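You operate a simulated robot arm through the tools that you are given. There is no shell and no other tool.

The job below is to be done with a simulated robot arm. You get a single attempt, and the scene is never put back.

JOB
Run the timber cleat's screws down with the teal driver: yellow first, then green, then purple.
Fine: each till the driver's lamp shows green; the driver goes back on its stand.

The check looks at the end state, three seconds after you hand in, the way a careful person would. Anything else that was tipped, shoved, dropped, spilled or broken makes it a failure.

ROBOT AND FRAMES
A 7-joint arm with a two-finger parallel gripper, fixed in place. Base frame: the origin is at the foot of the arm, x ahead of it, y to its left, z up. Lengths are in m, angles in degrees, forces in N, time in s.
Its first joint turns from -166.0 to 166.0 degrees. Payload 4.4 kg.
The TCP is the grasp point between the finger pads, 0.023 m short of the fingertips. In the tool frame z runs along the fingers and y along their closing line. The gripper opens to 0.094 m. The fingers are 0.038 m wide and 0.01 m thick; the gripper's body (0.054 by 0.096 m) begins 0.039 m behind the TCP.
Orientation is told as [roll, pitch, yaw] about the base's x, y, z axes, in that order, counted from this pose: with the fingers straight down and closing along the base's y, the tool's x points along the base's -x, its y along +y and its z along -z.

CONTROLS
- The arm moves only by the tool send_rows. Its arguments are lists of equal length, an entry for each row: "xyz": the shift along the tool's x, y, z in mm, a list of three; "rot": the turn, a rotation vector about the tool's x, y, z in degrees, a list of three; "claw": the gripper command, from -1 (fully open) to 1 (shut), values between in proportion. In form: {"xyz": [[dx, dy, dz], ...], "rot": [[wx, wy, wz], ...], "claw": [claw, ...]}. A call has 1 to 20 rows; each row is the pose to reach, as a shift and turn from the pose commanded when the call began, along the tool's axes at that moment. Rows are played at 5 a second. More than 0.05 m and 8.6 degrees between two rows, or a gripper value outside its range, and nothing of the call is played. A pose out of reach is approached as far as the arm can. The call stops where the force on the tool passes 60 N (or 10 N more than at its start, if that is more) or the arm is blocked; 0.2 s more then pass. The fingers move at their own pace (about 0.072 m/s each) and stop on an object; they squeeze with about 22 N. The grip force told is the motor's: it shows also when the fingers shut on nothing. Time passes only in rows, and 0.2 s behind the last, so rows that repeat a pose let the fingers close. It gives the time, the measured TCP pose, the force on the tool (base axes), the opening and the grip force at its end, in the units of the frame above (readings bear some noise), with the torque about the TCP (base axes, N m) and any sound that the robot's microphone picked up.
- Cameras (640 x 400 px; columns grow to the right, rows downward): "scene" is fixed at [0.2192, -0.6499, 1.6965]; the picture's right is [0.73, -0.69, 0.00], its down [-0.43, -0.46, -0.78] and it looks along [0.53, 0.57, -0.63] (base axes); focal length 363 px, centre (320, 200). "wrist" rides on the gripper at [0.086, 0.016, -0.074] in the tool frame; the picture's right is [-0.18, 0.98, 0.00], its down [-0.58, -0.11, -0.81] and it looks along [-0.79, -0.15, 0.59] (tool axes); focal length 243 px, centre (320, 200). There is no depth. A picture from a camera that has moved, and an enlarged one, comes with that camera's place and axes in the base frame and with its lens.
- get_image(camera): a new picture of that camera. It takes no simulated time.
- zoom(camera, box): a new picture of the part [left, top, right, bottom] of that camera's present view, enlarged. It takes no simulated time.
- hand_in(): hands the job in; it is judged then, once.

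Nothing tells you positions but the pictures and the camera data. Unless the task says otherwise, let go and move clear before handing in.

The tools are called after "Request:" as a command line: name --argument value ..., lists and objects as JSON in quotes. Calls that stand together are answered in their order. send_rows: Moves the arm, as the interface text tells. Its arguments: {"type":"object","properties":{"xyz":{"type":"array","items":{"type":"array","items":{"type":"number"}}},"rot":{"type":"array","items":{"type":"array","items":{"type":"number"}}},"claw":{"type":"array","items":{"type":"number"}}},"required":["xyz","rot","claw"]} The other tools are called the same way: get_image (camera) takes a picture; zoom (camera, box) takes an enlarged picture of a part of a camera's view; hand_in () hands the job in.

At the start:

```text
time_s: 0.0
tool_pos: [0.7199, 0.1166, 1.1665]
ee_rot: [0.0, 0.0, 0.0]
wrist_force: [-0.1, 0.1, -0.1]
ft_torque: [0.01, -0.01, 0.01]
gripper_width: 0.0939
grip_force: 0.0
```

scene: 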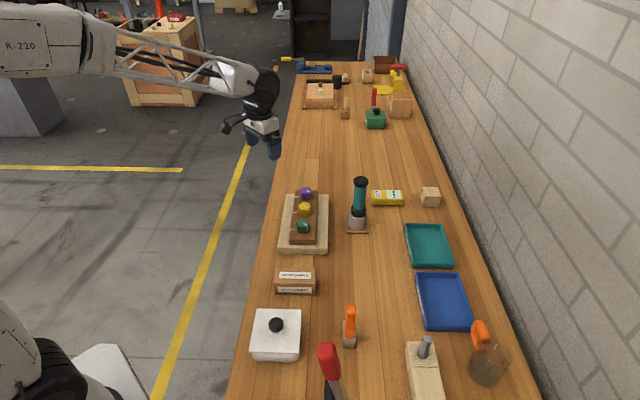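
wrist: 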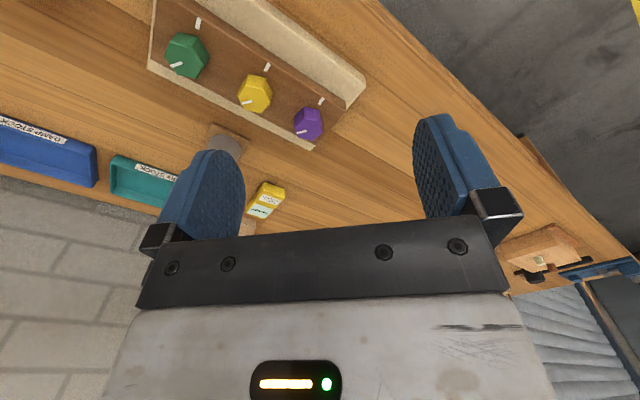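

I see a bench with a timber cleat carrying three coloured screw heads (purple, yellow, green), and a teal driver on a stand beside it. I'll zoom in for detail before moving.

Request:
zoom --camera "scene" --box '[260, 160, 420, 260]'

Request:
zoom --camera "wrist" --box '[130, 0, 370, 150]'

Request:
zoom --camera "scene" --box '[320, 170, 400, 240]'

```text
4.00 times, centred on (340, 210) of scene
camera zoom: at [0.2192, -0.6499, 1.6965], right [0.73, -0.69, 0.0], down [-0.43, -0.46, -0.78], along [0.53, 0.57, -0.63], focal length 1452 px, centre (240, 160)
```

zoom: 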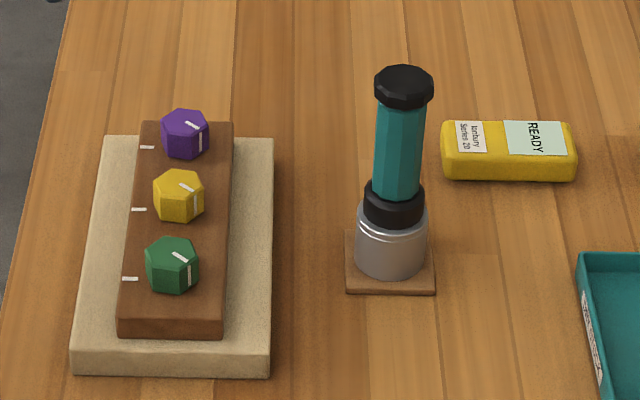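

```text
2.67 times, centred on (250, 75) of wrist
camera zoom: at [0.634, 0.1329, 1.2412], right [0.18, 0.98, 0.0], down [0.58, -0.11, 0.81], along [0.79, -0.15, -0.59], focal length 647 px, centre (507, 533)
```

zoom: 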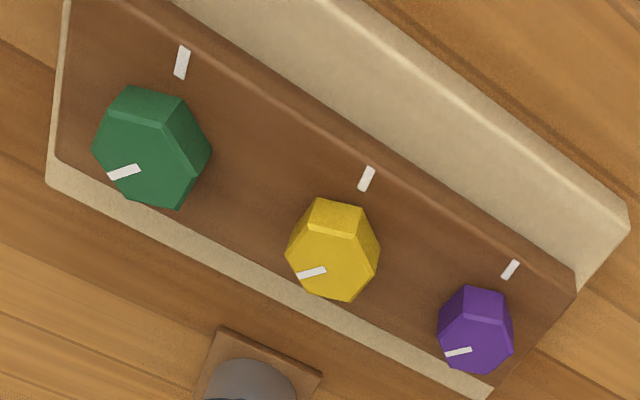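

```text
5.71 times, centred on (360, 205) of scene
camera zoom: at [0.2192, -0.6499, 1.6965], right [0.73, -0.69, 0.0], down [-0.43, -0.46, -0.78], along [0.53, 0.57, -0.63], focal length 2075 px, centre (91, 171)
```

zoom: 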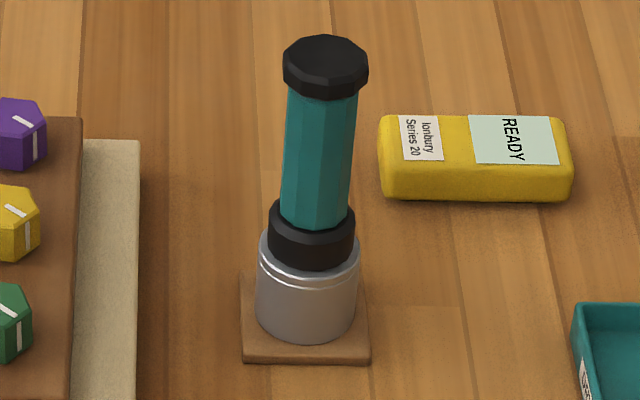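

The screw heads are hex knobs on the cleat near (0.78, 0.03, 0.965), and the driver stands around (0.89, -0.11), roughly 0.18 m tall. I'll move the wrist camera to look at the driver more closely.

Request:
send_rows --xyz '[[5, -37, 7], [10, -75, 14], [15, -112, 21], [20, -150, 28], [24, -187, 36], [24, -187, 36]]' --rot '[[0, 0, 0], [0, 0, 0], [0, 0, 0], [0, 0, 0], [0, 0, 0], [0, 0, 0]]' --claw '[-1, -1, -1, -1, -1, -1]'

Request:
get_image --camera "wrist"

Request:
get_image --camera "scene"

```text
time_s: 1.4
tool_pos: [0.6957, -0.0726, 1.1311]
ee_rot: [-0.1, 0.0, 0.0]
wrist_force: [0.0, 0.2, 0.8]
ft_torque: [0.06, -0.01, 0.02]
gripper_width: 0.0938
grip_force: 0.1
```

```text
taken
camera wrist: at [0.6088, -0.0561, 1.2067], right [0.18, 0.98, 0.0], down [0.58, -0.11, 0.81], along [0.79, -0.15, -0.59], focal length 243 px, centre (320, 200)
```

wrist: 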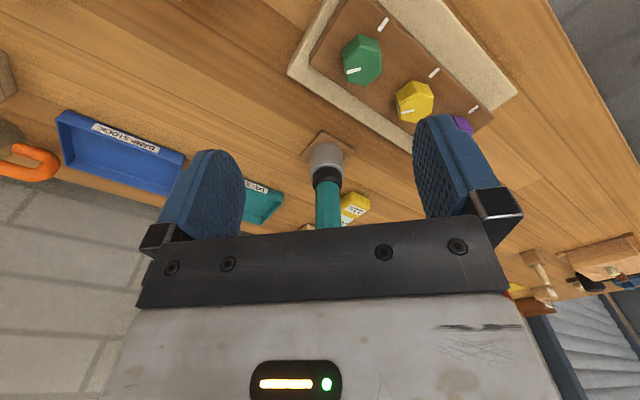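

```text
taken
```

scene: 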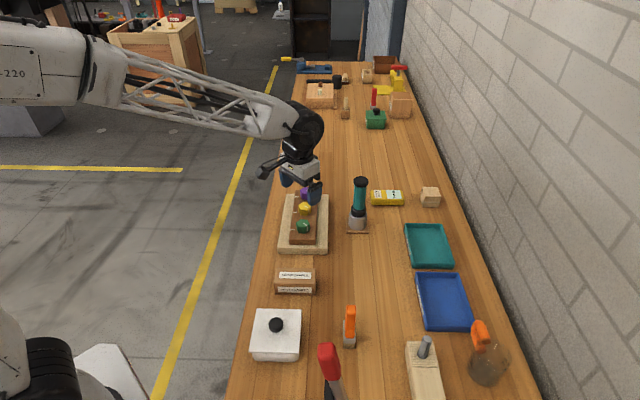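

The driver appears between the fingers but its upper half is hidden by the gripper. I'll rise above it for a steeper look from nearby.

Request:
send_rows --xyz '[[-28, -5, -30], [-56, -10, -60], [-85, -15, -91], [-113, -20, -122], [-113, -20, -122]]' --rot '[[0, 0, 0], [0, 0, 0], [0, 0, 0], [0, 0, 0], [0, 0, 0]]' --claw '[-1, -1, -1, -1, -1]'

Request:
get_image --camera "wrist"

Request:
zoom --camera "wrist" --box '[220, 0, 420, 200]'

```text
time_s: 2.6
tool_pos: [0.8075, -0.0914, 1.2553]
ee_rot: [-0.1, -0.1, 0.0]
wrist_force: [0.5, -0.4, -0.5]
ft_torque: [-0.02, 0.03, -0.03]
gripper_width: 0.094
grip_force: 0.1
```

```text
taken
camera wrist: at [0.7207, -0.0762, 1.3302], right [0.18, 0.98, 0.0], down [0.58, -0.11, 0.81], along [0.79, -0.15, -0.59], focal length 243 px, centre (320, 200)
```

wrist: 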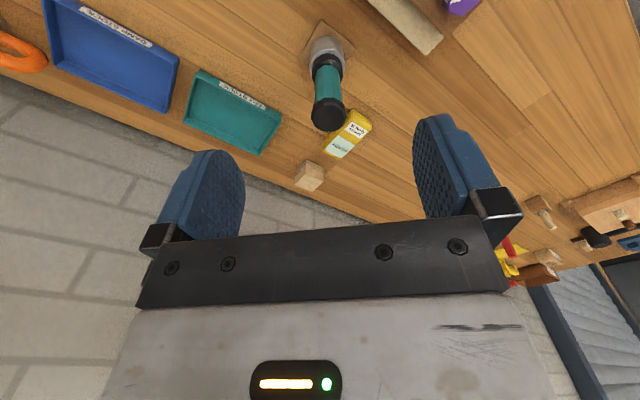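

```text
2.00 times, centred on (320, 100) of wrist
camera zoom: at [0.7207, -0.0762, 1.3302], right [0.18, 0.98, 0.0], down [0.58, -0.11, 0.81], along [0.79, -0.15, -0.59], focal length 485 px, centre (320, 400)
```

zoom: 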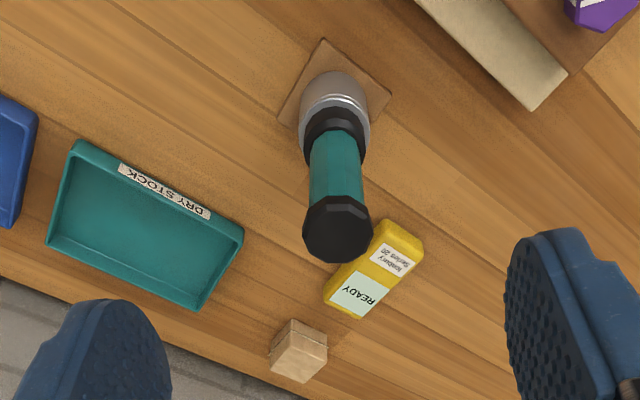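

I can see the driver from above: cap, teal grip, black collar and grey socket. I'll zoom in to find the lamp and the grip facets.

Request:
zoom --camera "wrist" --box '[290, 10, 370, 140]'

Request:
zoom --camera "scene" --box '[335, 170, 385, 240]'

```text
3.08 times, centred on (330, 75) of wrist
camera zoom: at [0.7207, -0.0762, 1.3302], right [0.18, 0.98, 0.0], down [0.58, -0.11, 0.81], along [0.79, -0.15, -0.59], focal length 746 px, centre (289, 585)
```

zoom: 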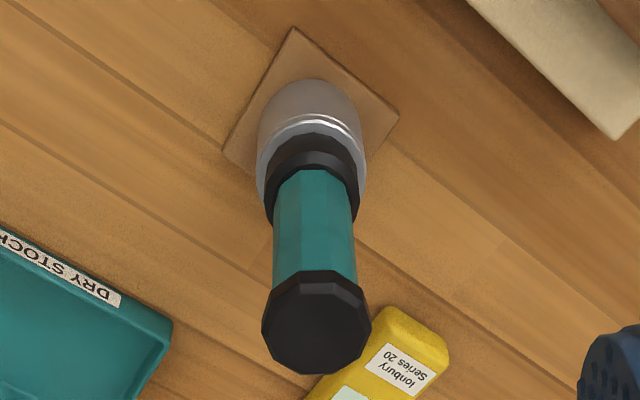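

```text
5.71 times, centred on (360, 205) of scene
camera zoom: at [0.2192, -0.6499, 1.6965], right [0.73, -0.69, 0.0], down [-0.43, -0.46, -0.78], along [0.53, 0.57, -0.63], focal length 2075 px, centre (91, 171)
```

zoom: 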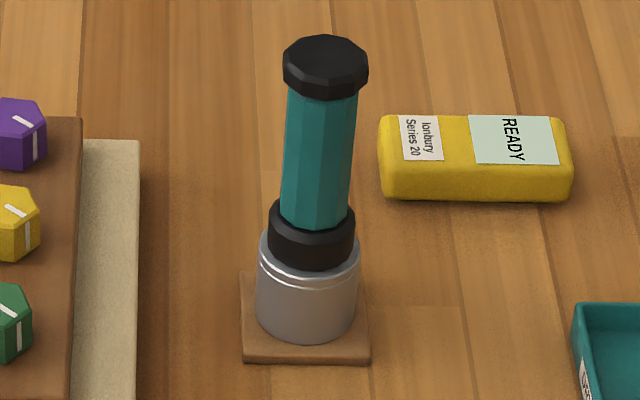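

No lamp is obvious on the visible sides yet. I'll zoom in on the yellow "READY" box and the rest of the bench.

Request:
zoom --camera "scene" --box '[365, 180, 445, 215]'

Request:
zoom --camera "scene" --box '[240, 260, 400, 380]'

Request:
zoom --camera "scene" --box '[270, 50, 430, 140]'

Request:
zoom --camera "scene" --box '[270, 180, 340, 260]'

```text
8.00 times, centred on (405, 198) of scene
camera zoom: at [0.2192, -0.6499, 1.6965], right [0.73, -0.69, 0.0], down [-0.43, -0.46, -0.78], along [0.53, 0.57, -0.63], focal length 2905 px, centre (-360, 220)
```

zoom: 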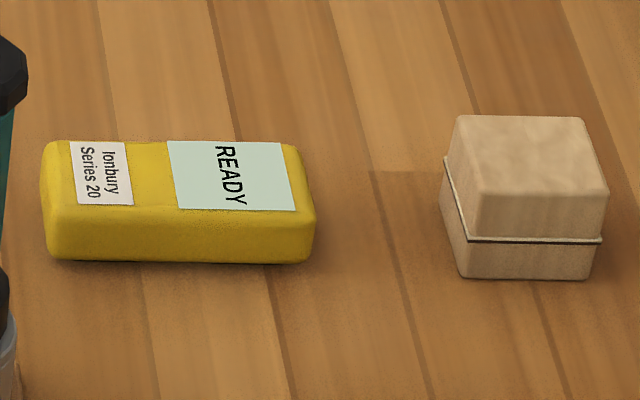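

```text
3.33 times, centred on (320, 320) of scene
camera zoom: at [0.2192, -0.6499, 1.6965], right [0.73, -0.69, 0.0], down [-0.43, -0.46, -0.78], along [0.53, 0.57, -0.63], focal length 1210 px, centre (320, -200)
```

zoom: 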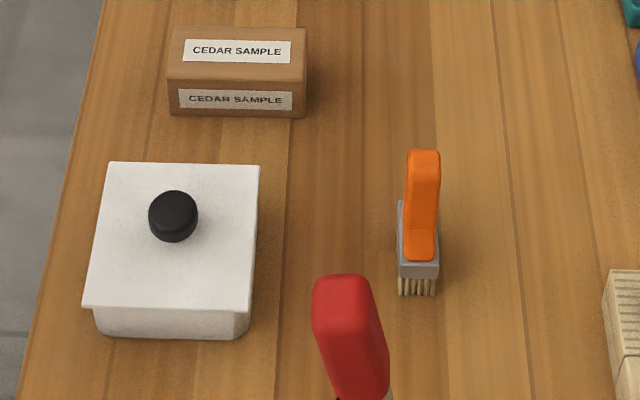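

```text
4.00 times, centred on (350, 95) of scene
camera zoom: at [0.2192, -0.6499, 1.6965], right [0.73, -0.69, 0.0], down [-0.43, -0.46, -0.78], along [0.53, 0.57, -0.63], focal length 1452 px, centre (200, 620)
```

zoom: 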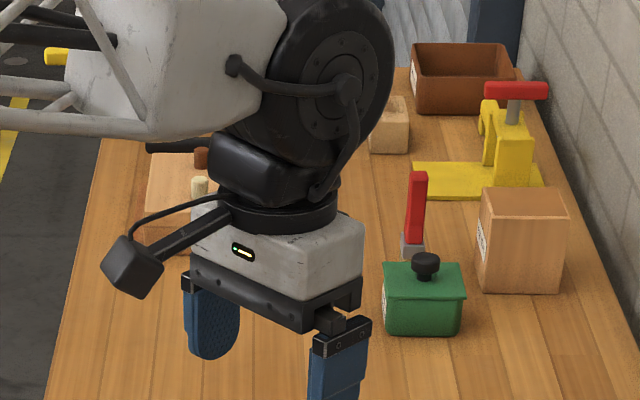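

```text
5.00 times, centred on (305, 220) of scene
camera zoom: at [0.2192, -0.6499, 1.6965], right [0.73, -0.69, 0.0], down [-0.43, -0.46, -0.78], along [0.53, 0.57, -0.63], focal length 1816 px, centre (395, 100)
```

zoom: 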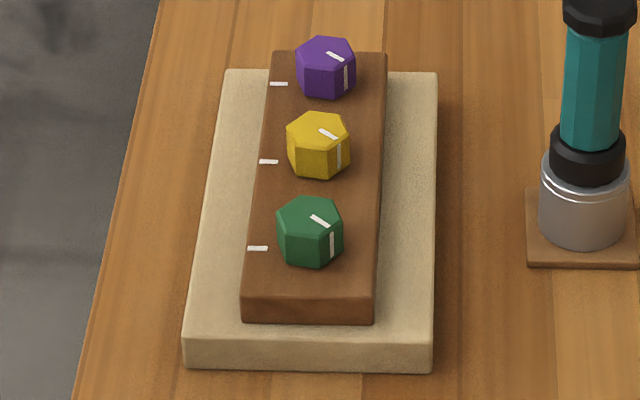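

From the two views I put the driver's axis at about (0.906, -0.099), with its cap top at z≈1.065. I'll hover with the TCP 0.1 m above the cap; the tool axis maps to column 320, so I can check the centring.

Request:
send_rows --xyz '[[-25, -2, 22], [-49, -4, 45], [-74, -6, 68], [-98, -7.6, 90], [-98, -7.6, 90], [-98, -7.6, 90]]' --rot '[[0, 0, 0], [0, 0, 0], [0, 0, 0], [0, 0, 0], [0, 0, 0], [0, 0, 0]]' --claw '[-1, -1, -1, -1, -1, -1]'

Request:
get_image --camera "wrist"

Request:
zoom --camera "wrist" --box '[260, 0, 380, 120]'

Request:
zoom --camera "scene" --box '[320, 120, 420, 240]'

```text
time_s: 4.0
tool_pos: [0.9057, -0.0994, 1.1638]
ee_rot: [-0.1, -0.1, 0.1]
wrist_force: [0.9, -0.1, -0.4]
ft_torque: [0.01, -0.01, -0.02]
gripper_width: 0.0938
grip_force: 0.0
```

```text
taken
camera wrist: at [0.8209, -0.0841, 1.2389], right [0.18, 0.98, 0.0], down [0.58, -0.11, 0.81], along [0.79, -0.15, -0.59], focal length 243 px, centre (320, 200)
```

wrist: 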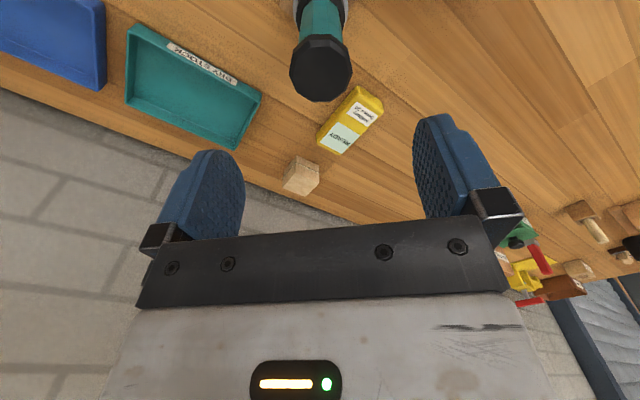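

```text
3.33 times, centred on (320, 60) of wrist
camera zoom: at [0.8209, -0.0841, 1.2389], right [0.18, 0.98, 0.0], down [0.58, -0.11, 0.81], along [0.79, -0.15, -0.59], focal length 809 px, centre (320, 667)
```

zoom: 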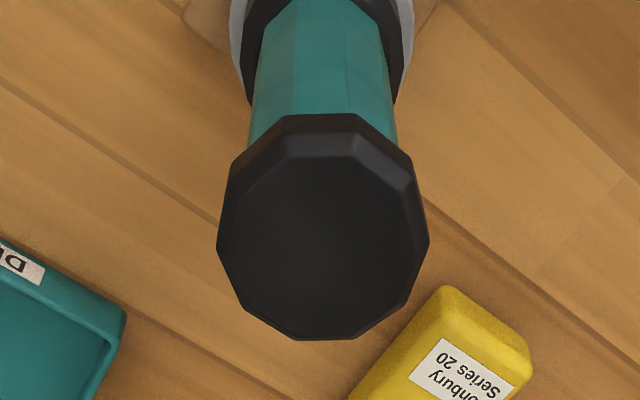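

```text
3.33 times, centred on (370, 180) of scene
camera zoom: at [0.2192, -0.6499, 1.6965], right [0.73, -0.69, 0.0], down [-0.43, -0.46, -0.78], along [0.53, 0.57, -0.63], focal length 1210 px, centre (153, 267)
```

zoom: 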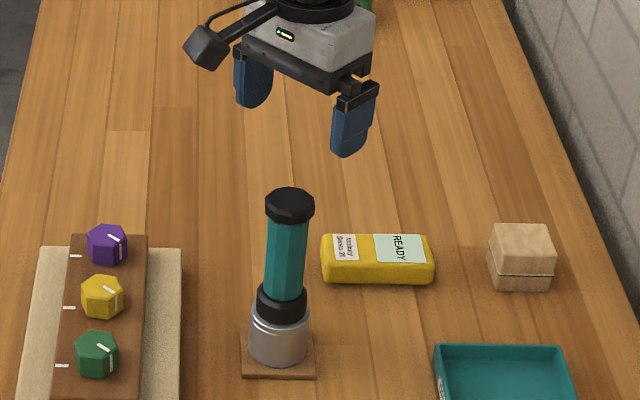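

The cap sits on the tool axis (column 320), so my estimate is right to about 2 mm. The lamp isn't on the sides I can see, so I'll swing the wrist camera round to the +y side of the driver to look for it.

Request:
send_rows --xyz '[[1, 10, -10], [3, 20, -25], [5, 30, -40], [6, 40, -55], [8, 50, -70], [10, 60, -80], [11, 70, -88], [13, 85, -92], [14, 95, -92], [15, 105, -92], [16, 114, -92], [16, 114, -92], [16, 114, -92]]' --rot '[[0, 0, 8], [0, 0, 16], [0, 0, 24], [0, 0, 32], [0, 0, 40], [0, 0, 48], [0, 0, 56], [0, 0, 64], [0, 0, 72], [0, 0, 80], [0, 0, 88], [0, 0, 90], [0, 0, 90]]' --claw '[-1, -1, -1, -1, -1, -1, -1, -1, -1, -1, -1, -1, -1]'

Request:
get_image --camera "wrist"

Request:
zoom --camera "wrist" --box '[240, 0, 400, 160]'

Request:
get_image --camera "scene"

```text
time_s: 6.8
tool_pos: [0.8902, 0.0165, 1.2555]
ee_rot: [0.0, 0.1, -89.9]
wrist_force: [-1.0, 0.0, -0.5]
ft_torque: [0.01, -0.04, 0.01]
gripper_width: 0.0939
grip_force: 0.1
```

```text
taken
camera wrist: at [0.9073, 0.1025, 1.3292], right [0.98, -0.18, 0.0], down [-0.11, -0.58, 0.81], along [-0.15, -0.79, -0.59], focal length 243 px, centre (320, 200)
```

wrist: 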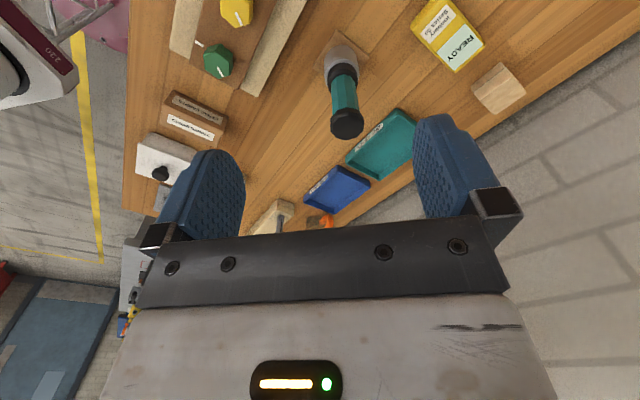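

```text
2.50 times, centred on (320, 80) of wrist
camera zoom: at [0.9073, 0.1025, 1.3292], right [0.98, -0.18, 0.0], down [-0.11, -0.58, 0.81], along [-0.15, -0.79, -0.59], focal length 606 px, centre (320, 500)
```

zoom: 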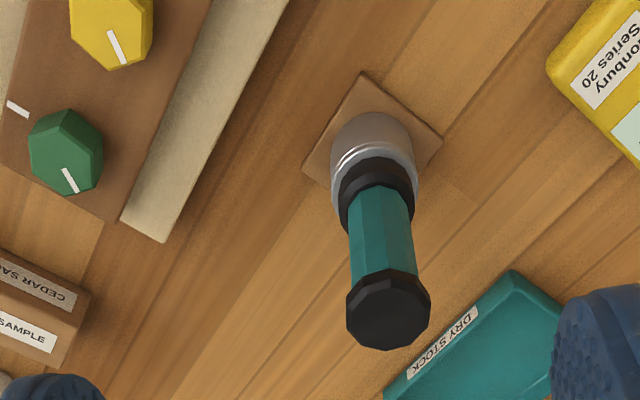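

```text
taken
```

scene: 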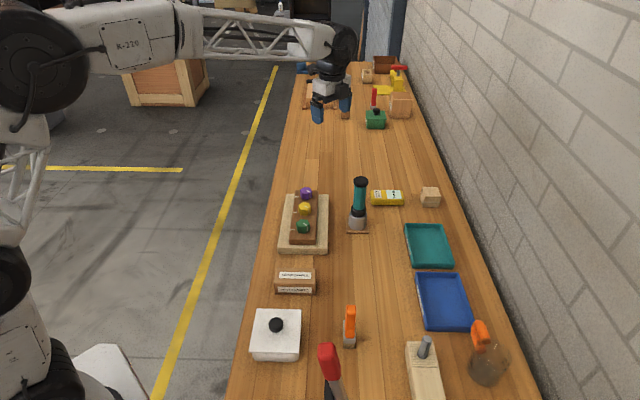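

Still no lamp on this side; it may be on the hidden side, or it may be the dark collar itself. Before grasping, I'll test how far the wrist can turn clockwise while up here in clear air.

Request:
send_rows --xyz '[[0, 0, 0], [0, 0, 0], [0, 0, 0], [0, 0, 0], [0, 0, 0], [0, 0, 0], [0, 0, 0], [0, 0, 0], [0, 0, 0], [0, 0, 0], [0, 0, 0], [0, 0, 0], [0, 0, 0], [0, 0, 0], [0, 0, 0], [0, 0, 0], [0, 0, 0], [0, 0, 0], [0, 0, 0], [0, 0, 0]]' --rot '[[0, 0, 8], [0, 0, 16], [0, 0, 24], [0, 0, 32], [0, 0, 40], [0, 0, 48], [0, 0, 56], [0, 0, 64], [0, 0, 72], [0, 0, 80], [0, 0, 88], [0, 0, 96], [0, 0, 104], [0, 0, 112], [0, 0, 120], [0, 0, 128], [0, 0, 136], [0, 0, 144], [0, 0, 152], [0, 0, 160]]' --claw '[-1, -1, -1, -1, -1, -1, -1, -1, -1, -1, -1, -1, -1, -1, -1, -1, -1, -1, -1, -1]'

Request:
get_image --camera "wrist"

Request:
get_image --camera "scene"

```text
time_s: 11.0
tool_pos: [0.8924, -0.0069, 1.2576]
ee_rot: [-0.9, 0.2, -173.3]
wrist_force: [0.9, 0.3, 0.0]
ft_torque: [0.0, -0.01, -0.01]
gripper_width: 0.0941
grip_force: 0.0
out of reach, approached as far as the arm can: row 11, 12, 13, 14, 15, 16, 17, 18, 19, 20
```

```text
taken
camera wrist: at [0.9804, -0.0152, 1.331], right [-0.07, -1.0, -0.02], down [-0.59, 0.03, 0.81], along [-0.8, 0.07, -0.59], focal length 243 px, centre (320, 200)
```

wrist: 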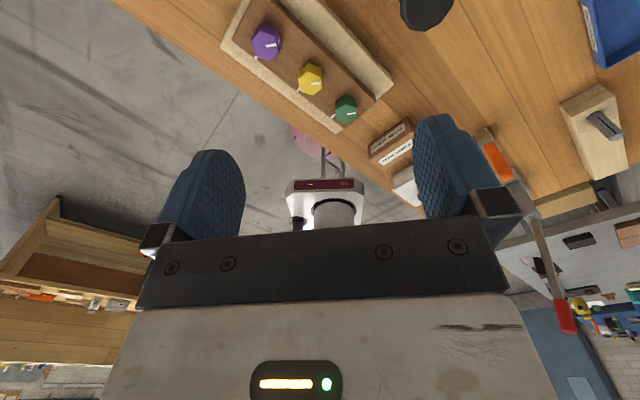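

```text
taken
```

scene: 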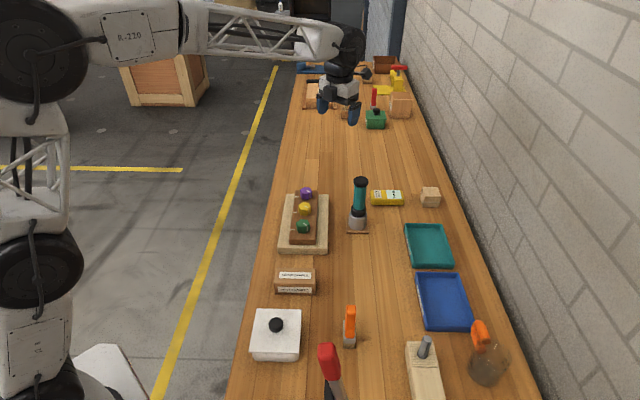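

The wrist tops out near yaw -172, so each bite can cover most of a turn. I'll rotate back counter-clockwise and check where the commanded pose really is.

Request:
send_rows --xyz '[[0, 0, 0], [0, 0, 0], [0, 0, 0], [0, 0, 0], [0, 0, 0]]' --rot '[[0, 0, -8], [0, 0, -16], [0, 0, -24], [0, 0, -32], [0, 0, -40]]' --claw '[-1, -1, -1, -1, -1]'

```text
time_s: 12.2
tool_pos: [0.8913, -0.0052, 1.2563]
ee_rot: [-0.6, 0.8, -133.3]
wrist_force: [0.2, -0.6, 0.5]
ft_torque: [0.02, -0.03, -0.01]
gripper_width: 0.0941
grip_force: 0.0
```

The commanded pose is clamped to what was reached, which is good. I'll use this yaw to look at the driver's far (+x, +y) side.

Request:
send_rows --xyz '[[2, 35, 13], [4, 70, 26], [4, 70, 26]]' --rot '[[0, 0, 0], [0, 0, 0], [0, 0, 0]]' --claw '[-1, -1, -1]'

Request:
get_image --camera "wrist"

Request:
zoom --camera "wrist" --box '[240, 0, 400, 120]'

```text
time_s: 13.0
tool_pos: [0.9468, -0.0497, 1.2315]
ee_rot: [-0.7, 0.8, -133.5]
wrist_force: [0.3, 0.5, -0.1]
ft_torque: [0.0, 0.01, -0.01]
gripper_width: 0.0941
grip_force: 0.2
```

```text
taken
camera wrist: at [1.0187, 0.0009, 1.3069], right [0.59, -0.81, -0.01], down [-0.48, -0.36, 0.8], along [-0.65, -0.46, -0.6], focal length 243 px, centre (320, 200)
```

wrist: 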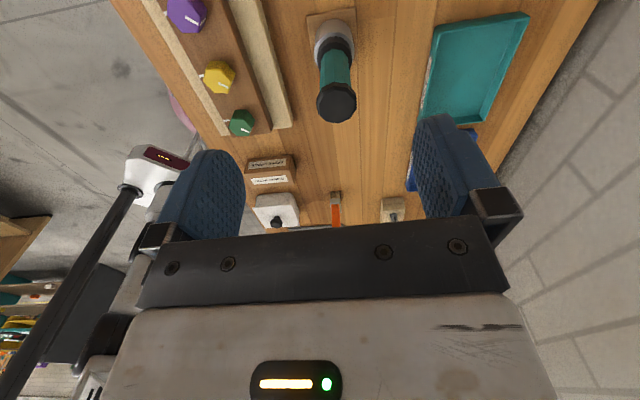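

```text
3.33 times, centred on (320, 60) of wrist
camera zoom: at [1.0187, 0.0009, 1.3069], right [0.59, -0.81, -0.01], down [-0.48, -0.36, 0.8], along [-0.65, -0.46, -0.6], focal length 809 px, centre (320, 667)
```

zoom: 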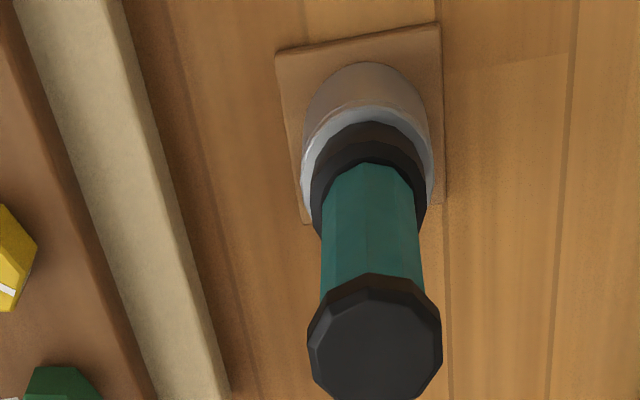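

No lamp on this side either, so it must be dark until the driver works. I'll swing back to yaw ≈ +7.6° (lining the fingers up with a flat of the cap) above the driver axis.

Request:
send_rows --xyz '[[-4, 0, 2], [-8, 0, 4], [-12, 1, 6], [-16, 1, 8], [-20, 1, 10], [-24, 1, 12], [-28, 2, 14], [-32, 2, 16], [-36, 2, 18], [-40, 2, 20], [-44, 2, 22], [-48, 3, 24], [-52, 3, 26], [-55, 3, 28], [-58, 3, 30], [-61, 3, 31], [-64.5, 3.6, 31], [-64.5, 3.6, 31], [-64.5, 3.6, 31]]' --rot '[[0, 0, -8], [0, 0, -16], [0, 0, -24], [0, 0, -32], [0, 0, -40], [0, 0, -48], [0, 0, -56], [0, 0, -64], [0, 0, -72], [0, 0, -80], [0, 0, -88], [0, 0, -96], [0, 0, -104], [0, 0, -112], [0, 0, -120], [0, 0, -128], [0, 0, -136], [0, 0, -141], [0, 0, -141]]' --claw '[-1, -1, -1, -1, -1, -1, -1, -1, -1, -1, -1, -1, -1, -1, -1, -1, -1, -1, -1]'

Request:
get_image --camera "wrist"

```text
time_s: 17.0
tool_pos: [0.9035, -0.0997, 1.1976]
ee_rot: [1.0, -0.1, 7.6]
wrist_force: [-0.1, -0.4, -0.5]
ft_torque: [0.0, -0.05, 0.0]
gripper_width: 0.0941
grip_force: 0.1
```

```text
taken
camera wrist: at [0.8169, -0.0963, 1.2726], right [0.05, 1.0, 0.02], down [0.59, -0.05, 0.81], along [0.81, -0.03, -0.59], focal length 243 px, centre (320, 200)
```

wrist: 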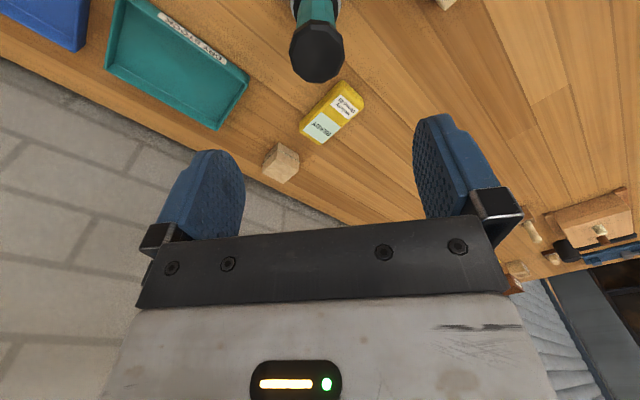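

There's about a 1° roll left over, so I'll level the tool and lower to z≈1.165 to check centring again.

Request:
send_rows --xyz '[[-1, 0.4, 16], [-1, 0.4, 32], [-1, 0.4, 32], [-1, 0.4, 32]]' --rot '[[0.5, 0.05, 0], [1.0, 0.1, 0], [1.0, 0.1, 0], [1.0, 0.1, 0]]' --claw '[-1, -1, -1, -1]'

Request:
zoom --camera "wrist" --box '[260, 0, 380, 120]'

Request:
zoom --camera "scene" --box '[310, 110, 430, 240]'

```text
time_s: 18.0
tool_pos: [0.9047, -0.0975, 1.1647]
ee_rot: [0.0, -0.1, 7.7]
wrist_force: [0.1, 0.5, -0.2]
ft_torque: [-0.01, -0.02, -0.03]
gripper_width: 0.094
grip_force: 0.0
```

```text
3.33 times, centred on (320, 60) of wrist
camera zoom: at [0.8177, -0.0924, 1.2393], right [0.05, 1.0, 0.0], down [0.59, -0.03, 0.81], along [0.81, -0.04, -0.59], focal length 809 px, centre (320, 667)
```

zoom: 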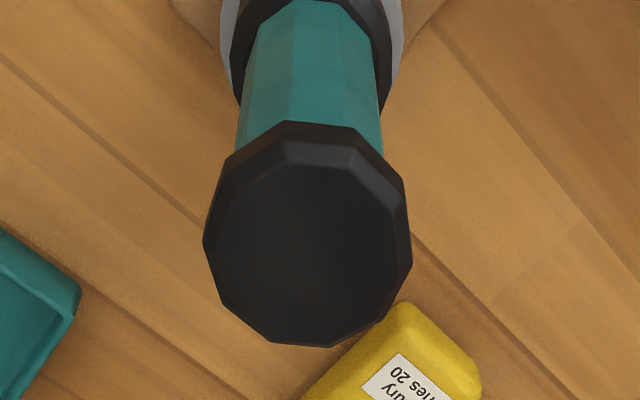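

```text
3.08 times, centred on (370, 175) of scene
camera zoom: at [0.2192, -0.6499, 1.6965], right [0.73, -0.69, 0.0], down [-0.43, -0.46, -0.78], along [0.53, 0.57, -0.63], focal length 1117 px, centre (166, 277)
```

zoom: 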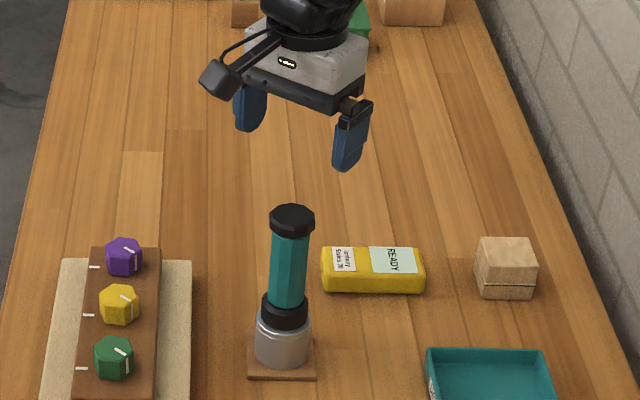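

The cap is about 1.7 mm off in both x and y, and its flats already line up with the fingers at this yaw. I'll correct that and lower the open fingers around the cap to z≈1.040.

Request:
send_rows --xyz '[[1.4, -1.6, 20], [1.4, -1.6, 45], [1.4, -1.6, 70], [1.4, -1.6, 90], [1.4, -1.6, 105], [1.4, -1.6, 115], [1.4, -1.6, 125], [1.4, -1.6, 125]]' --rot '[[0, 0, 0], [0, 0, 0], [0, 0, 0], [0, 0, 0], [0, 0, 0], [0, 0, 0], [0, 0, 0], [0, 0, 0]]' --claw '[-1, -1, -1, -1, -1, -1, -1, -1]'

Request:
get_image --camera "wrist"

Request:
zoom --camera "scene" --box '[310, 130, 430, 240]'

```text
time_s: 19.8
tool_pos: [0.9026, -0.0984, 1.0424]
ee_rot: [0.0, -0.2, 7.6]
wrist_force: [1.0, -0.1, 0.8]
ft_torque: [0.02, -0.05, 0.01]
gripper_width: 0.0939
grip_force: 0.0
```

```text
taken
camera wrist: at [0.816, -0.0935, 1.1163], right [0.05, 1.0, 0.0], down [0.59, -0.03, 0.81], along [0.81, -0.04, -0.59], focal length 243 px, centre (320, 200)
```

wrist: 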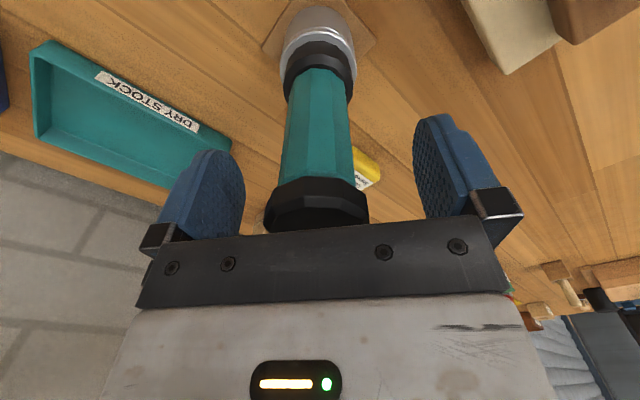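

```text
3.64 times, centred on (370, 185) of scene
camera zoom: at [0.2192, -0.6499, 1.6965], right [0.73, -0.69, 0.0], down [-0.43, -0.46, -0.78], along [0.53, 0.57, -0.63], focal length 1320 px, centre (138, 254)
```

zoom: 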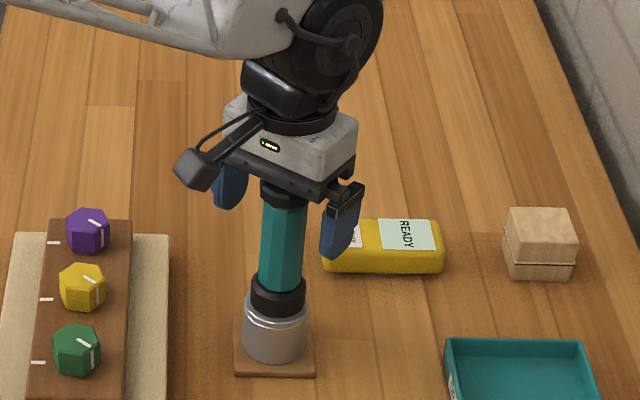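

The fingers straddle the cap and there's no contact yet. I'll zoom in to check centring before closing.

Request:
zoom --camera "wrist" --box '[240, 0, 400, 240]'

Request:
zoom --camera "wrist" --box '[220, 130, 420, 255]'

```text
1.67 times, centred on (320, 120) of wrist
camera zoom: at [0.816, -0.0935, 1.1163], right [0.05, 1.0, 0.0], down [0.59, -0.03, 0.81], along [0.81, -0.04, -0.59], focal length 404 px, centre (320, 333)
```

zoom: 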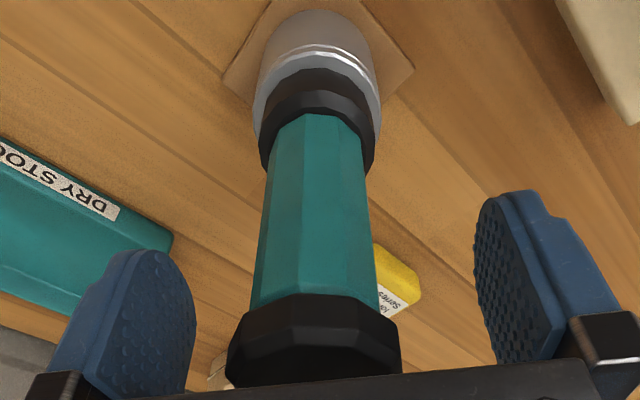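

```text
3.20 times, centred on (320, 192) of wrist
camera zoom: at [0.816, -0.0935, 1.1163], right [0.05, 1.0, 0.0], down [0.59, -0.03, 0.81], along [0.81, -0.04, -0.59], focal length 776 px, centre (320, 224)
```

zoom: 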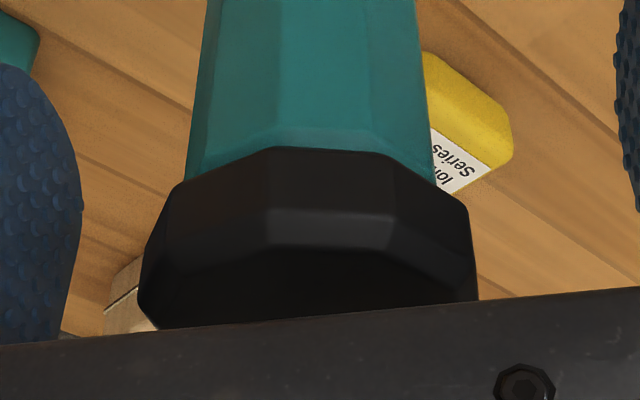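

The driver sits about 1.5 mm to the -y side of the tool axis. I'll shift over and close part-way to about 0.05 m opening, then check before gripping.

Request:
send_rows --xyz '[[0, -1.5, 0], [0, -1.5, 0], [0, -1.5, 0], [0, -1.5, 0], [0, -1.5, 0]]' --rot '[[0, 0, 0], [0, 0, 0], [0, 0, 0], [0, 0, 0], [0, 0, 0]]' --claw '[-0.8, -0.5, -0.3, -0.1, -0.1]'

Request:
get_image --camera "wrist"

Request:
zoom --camera "wrist" --box '[220, 110, 420, 235]'

```text
time_s: 21.0
tool_pos: [0.9037, -0.099, 1.0421]
ee_rot: [0.0, 0.0, 7.7]
wrist_force: [0.2, -0.2, 0.4]
ft_torque: [0.01, -0.05, -0.01]
gripper_width: 0.0518
grip_force: 0.1
```

```text
taken
camera wrist: at [0.8163, -0.095, 1.116], right [0.05, 1.0, 0.0], down [0.59, -0.03, 0.81], along [0.81, -0.04, -0.59], focal length 243 px, centre (320, 200)
```

wrist: 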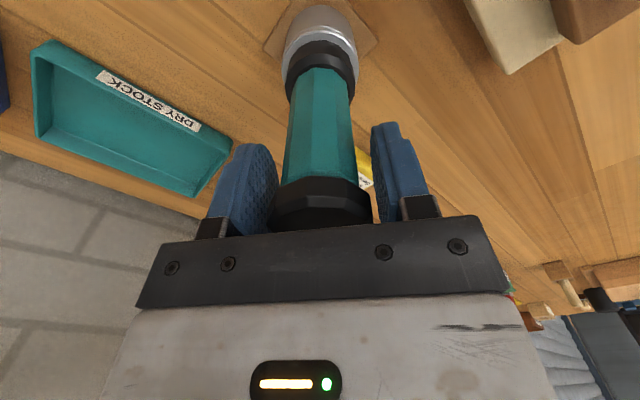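

```text
3.20 times, centred on (320, 172) of wrist
camera zoom: at [0.8163, -0.095, 1.116], right [0.05, 1.0, 0.0], down [0.59, -0.03, 0.81], along [0.81, -0.04, -0.59], focal length 776 px, centre (320, 288)
```

zoom: 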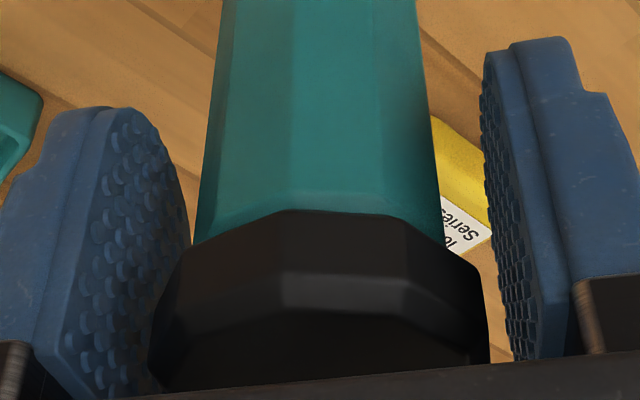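

The pads are now close and even on both sides of the cap. Closing fully to grip.

Request:
send_rows --xyz '[[0, 0, 0], [0, 0, 0], [0, 0, 0], [0, 0, 0], [0, 0, 0]]' --rot '[[0, 0, 0], [0, 0, 0], [0, 0, 0], [0, 0, 0], [0, 0, 0]]' --claw '[0.05, 0.3, 1, 1, 1]'

Request:
get_image --camera "wrist"

Request:
zoom --camera "scene" --box '[310, 130, 430, 240]'

```text
time_s: 22.2
tool_pos: [0.9036, -0.0996, 1.0422]
ee_rot: [0.0, -0.1, 7.5]
wrist_force: [-0.1, 0.6, -0.6]
ft_torque: [-0.02, 0.02, -0.02]
gripper_width: 0.0434
grip_force: 22.0
```

```text
taken
camera wrist: at [0.8163, -0.095, 1.116], right [0.05, 1.0, 0.0], down [0.59, -0.03, 0.81], along [0.81, -0.04, -0.59], focal length 243 px, centre (320, 200)
```

wrist: 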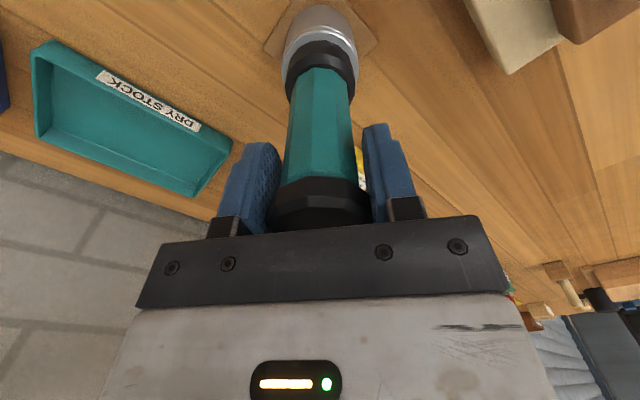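

```text
3.64 times, centred on (370, 185) of scene
camera zoom: at [0.2192, -0.6499, 1.6965], right [0.73, -0.69, 0.0], down [-0.43, -0.46, -0.78], along [0.53, 0.57, -0.63], focal length 1320 px, centre (138, 254)
```

zoom: 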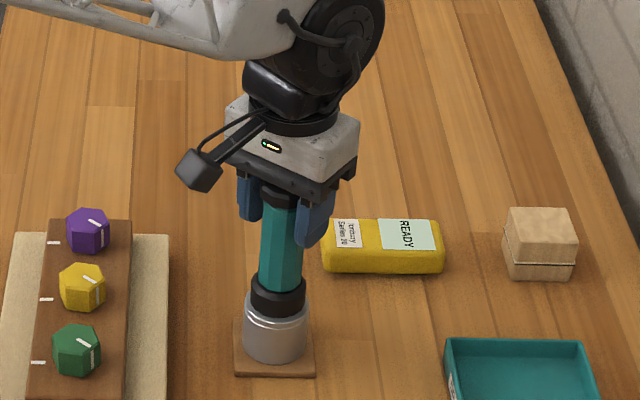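

The grip took at 0.0434 m on the cap with no side force. I'll record this pose (0.9035, -0.0993, 1.0422, yaw 7.6) for the return, then lift the driver gently.

Request:
send_rows --xyz '[[0, 0, -3], [0, 0, -8], [0, 0, -15], [0, 0, -25], [0, 0, -40], [0, 0, -60], [0, 0, -80], [0, 0, -80]]' --rot '[[0, 0, 0], [0, 0, 0], [0, 0, 0], [0, 0, 0], [0, 0, 0], [0, 0, 0], [0, 0, 0], [0, 0, 0]]' --claw '[1, 1, 1, 1, 1, 1, 1, 1]'

Request:
get_image --camera "wrist"

Request:
zoom --camera "scene" --box '[280, 110, 430, 240]'

```text
time_s: 24.0
tool_pos: [0.9027, -0.1012, 1.1231]
ee_rot: [-0.1, -0.1, 7.6]
wrist_force: [0.3, 0.4, -3.5]
ft_torque: [0.01, 0.01, 0.01]
gripper_width: 0.0435
grip_force: 22.3
```

```text
taken
camera wrist: at [0.8148, -0.0974, 1.198], right [0.05, 1.0, 0.0], down [0.59, -0.03, 0.81], along [0.81, -0.04, -0.59], focal length 243 px, centre (320, 200)
```

wrist: 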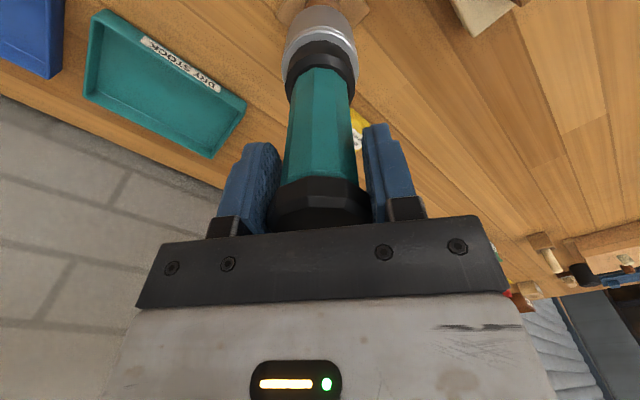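

```text
3.08 times, centred on (355, 175) of scene
camera zoom: at [0.2192, -0.6499, 1.6965], right [0.73, -0.69, 0.0], down [-0.43, -0.46, -0.78], along [0.53, 0.57, -0.63], focal length 1117 px, centre (212, 277)
```

zoom: 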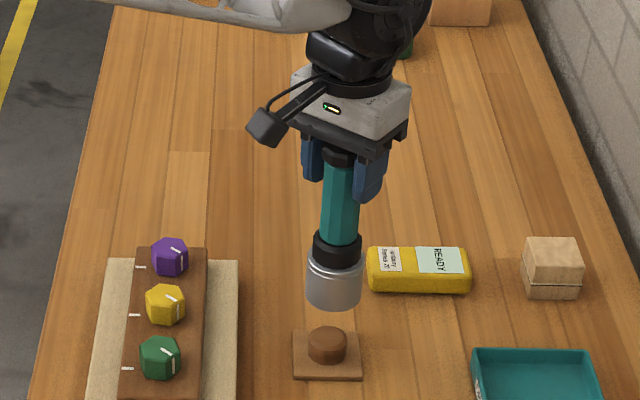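

The lift is clean (about 3.5 N) and the stand turns out to be a plate with a round stub, so the socket will have to go back over that stub. Now I'll zoom in on the screw heads and the stub to measure them accurately.

Request:
zoom --camera "scene" --box '[285, 180, 325, 205]'

Request:
zoom --camera "scene" --box '[285, 195, 325, 220]'

Request:
zoom --camera "scene" --box '[285, 212, 325, 237]'

Request:
zoom --camera "scene" --box '[335, 205, 385, 240]'

```text
16.00 times, centred on (305, 192) of scene
camera zoom: at [0.2192, -0.6499, 1.6965], right [0.73, -0.69, 0.0], down [-0.43, -0.46, -0.78], along [0.53, 0.57, -0.63], focal length 5810 px, centre (560, 320)
```

zoom: 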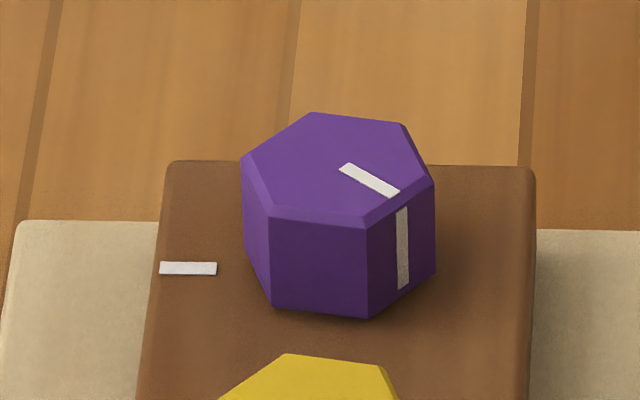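

```text
16.00 times, centred on (305, 208) of scene
camera zoom: at [0.2192, -0.6499, 1.6965], right [0.73, -0.69, 0.0], down [-0.43, -0.46, -0.78], along [0.53, 0.57, -0.63], focal length 5810 px, centre (560, 80)
```

zoom: 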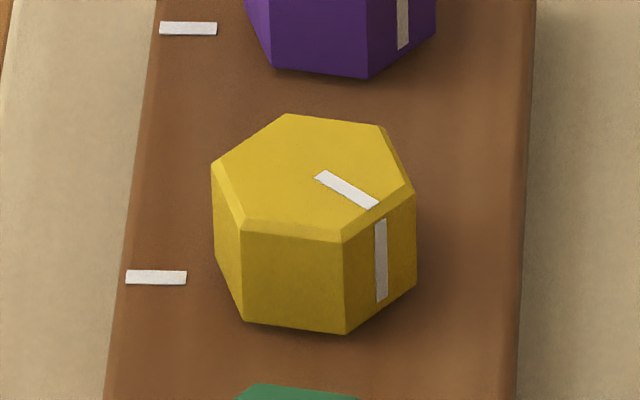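

```text
16.00 times, centred on (305, 224) of scene
camera zoom: at [0.2192, -0.6499, 1.6965], right [0.73, -0.69, 0.0], down [-0.43, -0.46, -0.78], along [0.53, 0.57, -0.63], focal length 5810 px, centre (560, -192)
```

zoom: 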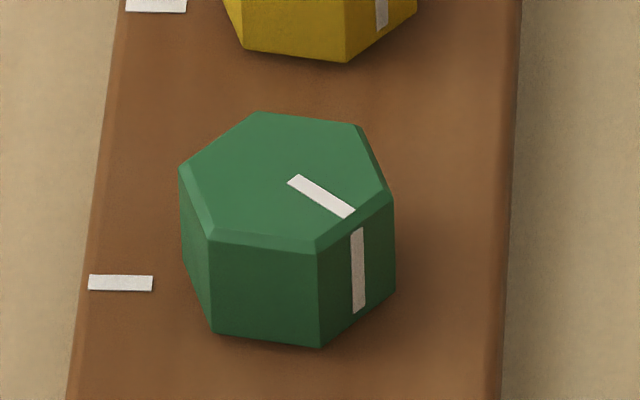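

```text
11.43 times, centred on (360, 222) of scene
camera zoom: at [0.2192, -0.6499, 1.6965], right [0.73, -0.69, 0.0], down [-0.43, -0.46, -0.78], along [0.53, 0.57, -0.63], focal length 4150 px, centre (-137, -57)
```

zoom: 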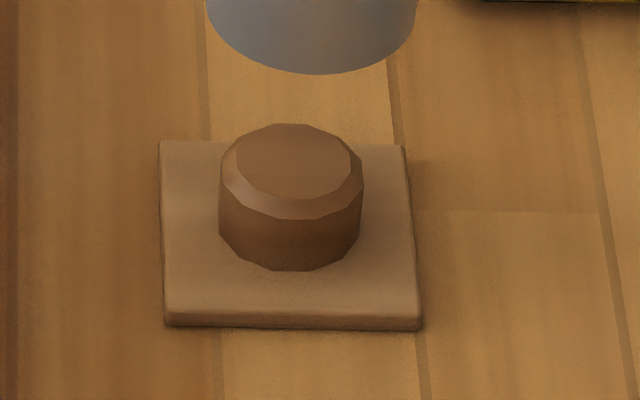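

By triangulation the head tops are at z≈0.965: green (0.729, -0.036), yellow (0.7855, 0.0204) and purple (0.842, 0.077), in a 45° line with 80 mm spacing. The socket rim hangs about 0.155 m below the TCP. I'll raise the driver and carry it over the yellow screw with good clearance.

Request:
send_rows --xyz '[[0, 0, -20], [0, 0, -45], [10, 13, -45], [25, 33, -45], [40, 53, -45], [55, 73, -45], [70, 93, -45], [85, 113, -45], [95, 127, -45], [101, 134.3, -45], [101, 134.3, -45], [101, 134.3, -45]]' --rot '[[0, 0, 0], [0, 0, 0], [0, 0, 0], [0, 0, 0], [0, 0, 0], [0, 0, 0], [0, 0, 0], [0, 0, 0], [0, 0, 0], [0, 0, 0], [0, 0, 0], [0, 0, 0]]' --claw '[1, 1, 1, 1, 1, 1, 1, 1, 1, 1, 1, 1]'

Request:
get_image --camera "wrist"

Request:
zoom --camera "scene" --box '[250, 120, 370, 240]'

```text
time_s: 26.6
tool_pos: [0.7849, 0.0212, 1.1649]
ee_rot: [0.1, 0.0, 7.6]
wrist_force: [0.0, -0.3, -3.9]
ft_torque: [0.0, 0.03, 0.01]
gripper_width: 0.0433
grip_force: 21.5
```

```text
taken
camera wrist: at [0.6985, 0.0252, 1.24], right [0.05, 1.0, 0.0], down [0.59, -0.03, 0.81], along [0.81, -0.04, -0.59], focal length 243 px, centre (320, 200)
```

wrist: 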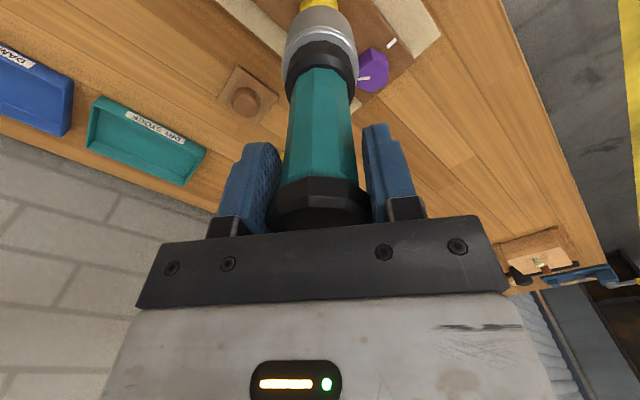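

```text
3.33 times, centred on (310, 180) of scene
camera zoom: at [0.2192, -0.6499, 1.6965], right [0.73, -0.69, 0.0], down [-0.43, -0.46, -0.78], along [0.53, 0.57, -0.63], focal length 1210 px, centre (353, 267)
```

zoom: 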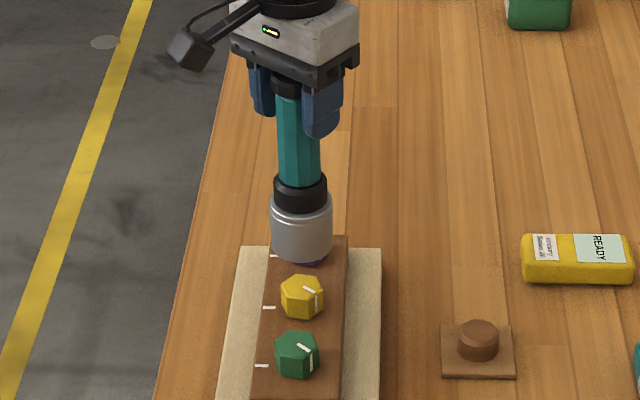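

The socket is almost directly above the yellow head. I'll zoom with the wrist camera to check the rim against the head before rotating or lowering.

Request:
zoom --camera "wrist" --box '[256, 0, 384, 80]'

Request:
zoom --camera "scene" --box '[275, 170, 339, 220]'

```text
5.00 times, centred on (320, 40) of wrist
camera zoom: at [0.6985, 0.0252, 1.24], right [0.05, 1.0, 0.0], down [0.59, -0.03, 0.81], along [0.81, -0.04, -0.59], focal length 1213 px, centre (320, 1000)
```

zoom: 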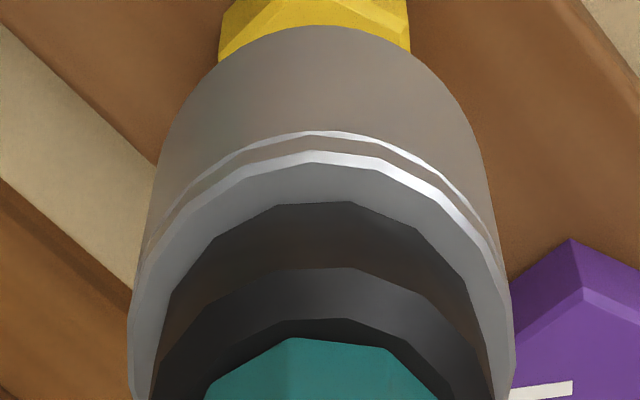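

```text
8.00 times, centred on (307, 195) of scene
camera zoom: at [0.2192, -0.6499, 1.6965], right [0.73, -0.69, 0.0], down [-0.43, -0.46, -0.78], along [0.53, 0.57, -0.63], focal length 2905 px, centre (424, 240)
```

zoom: 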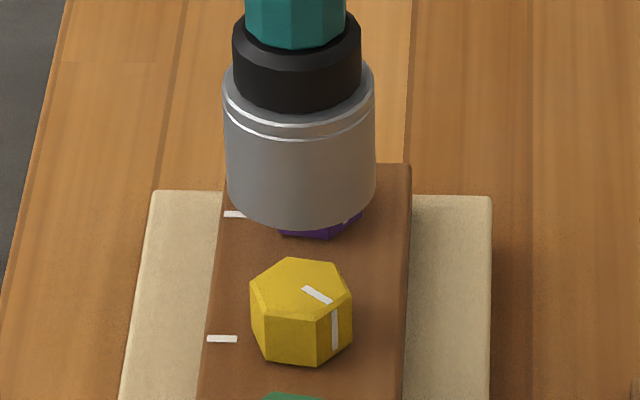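

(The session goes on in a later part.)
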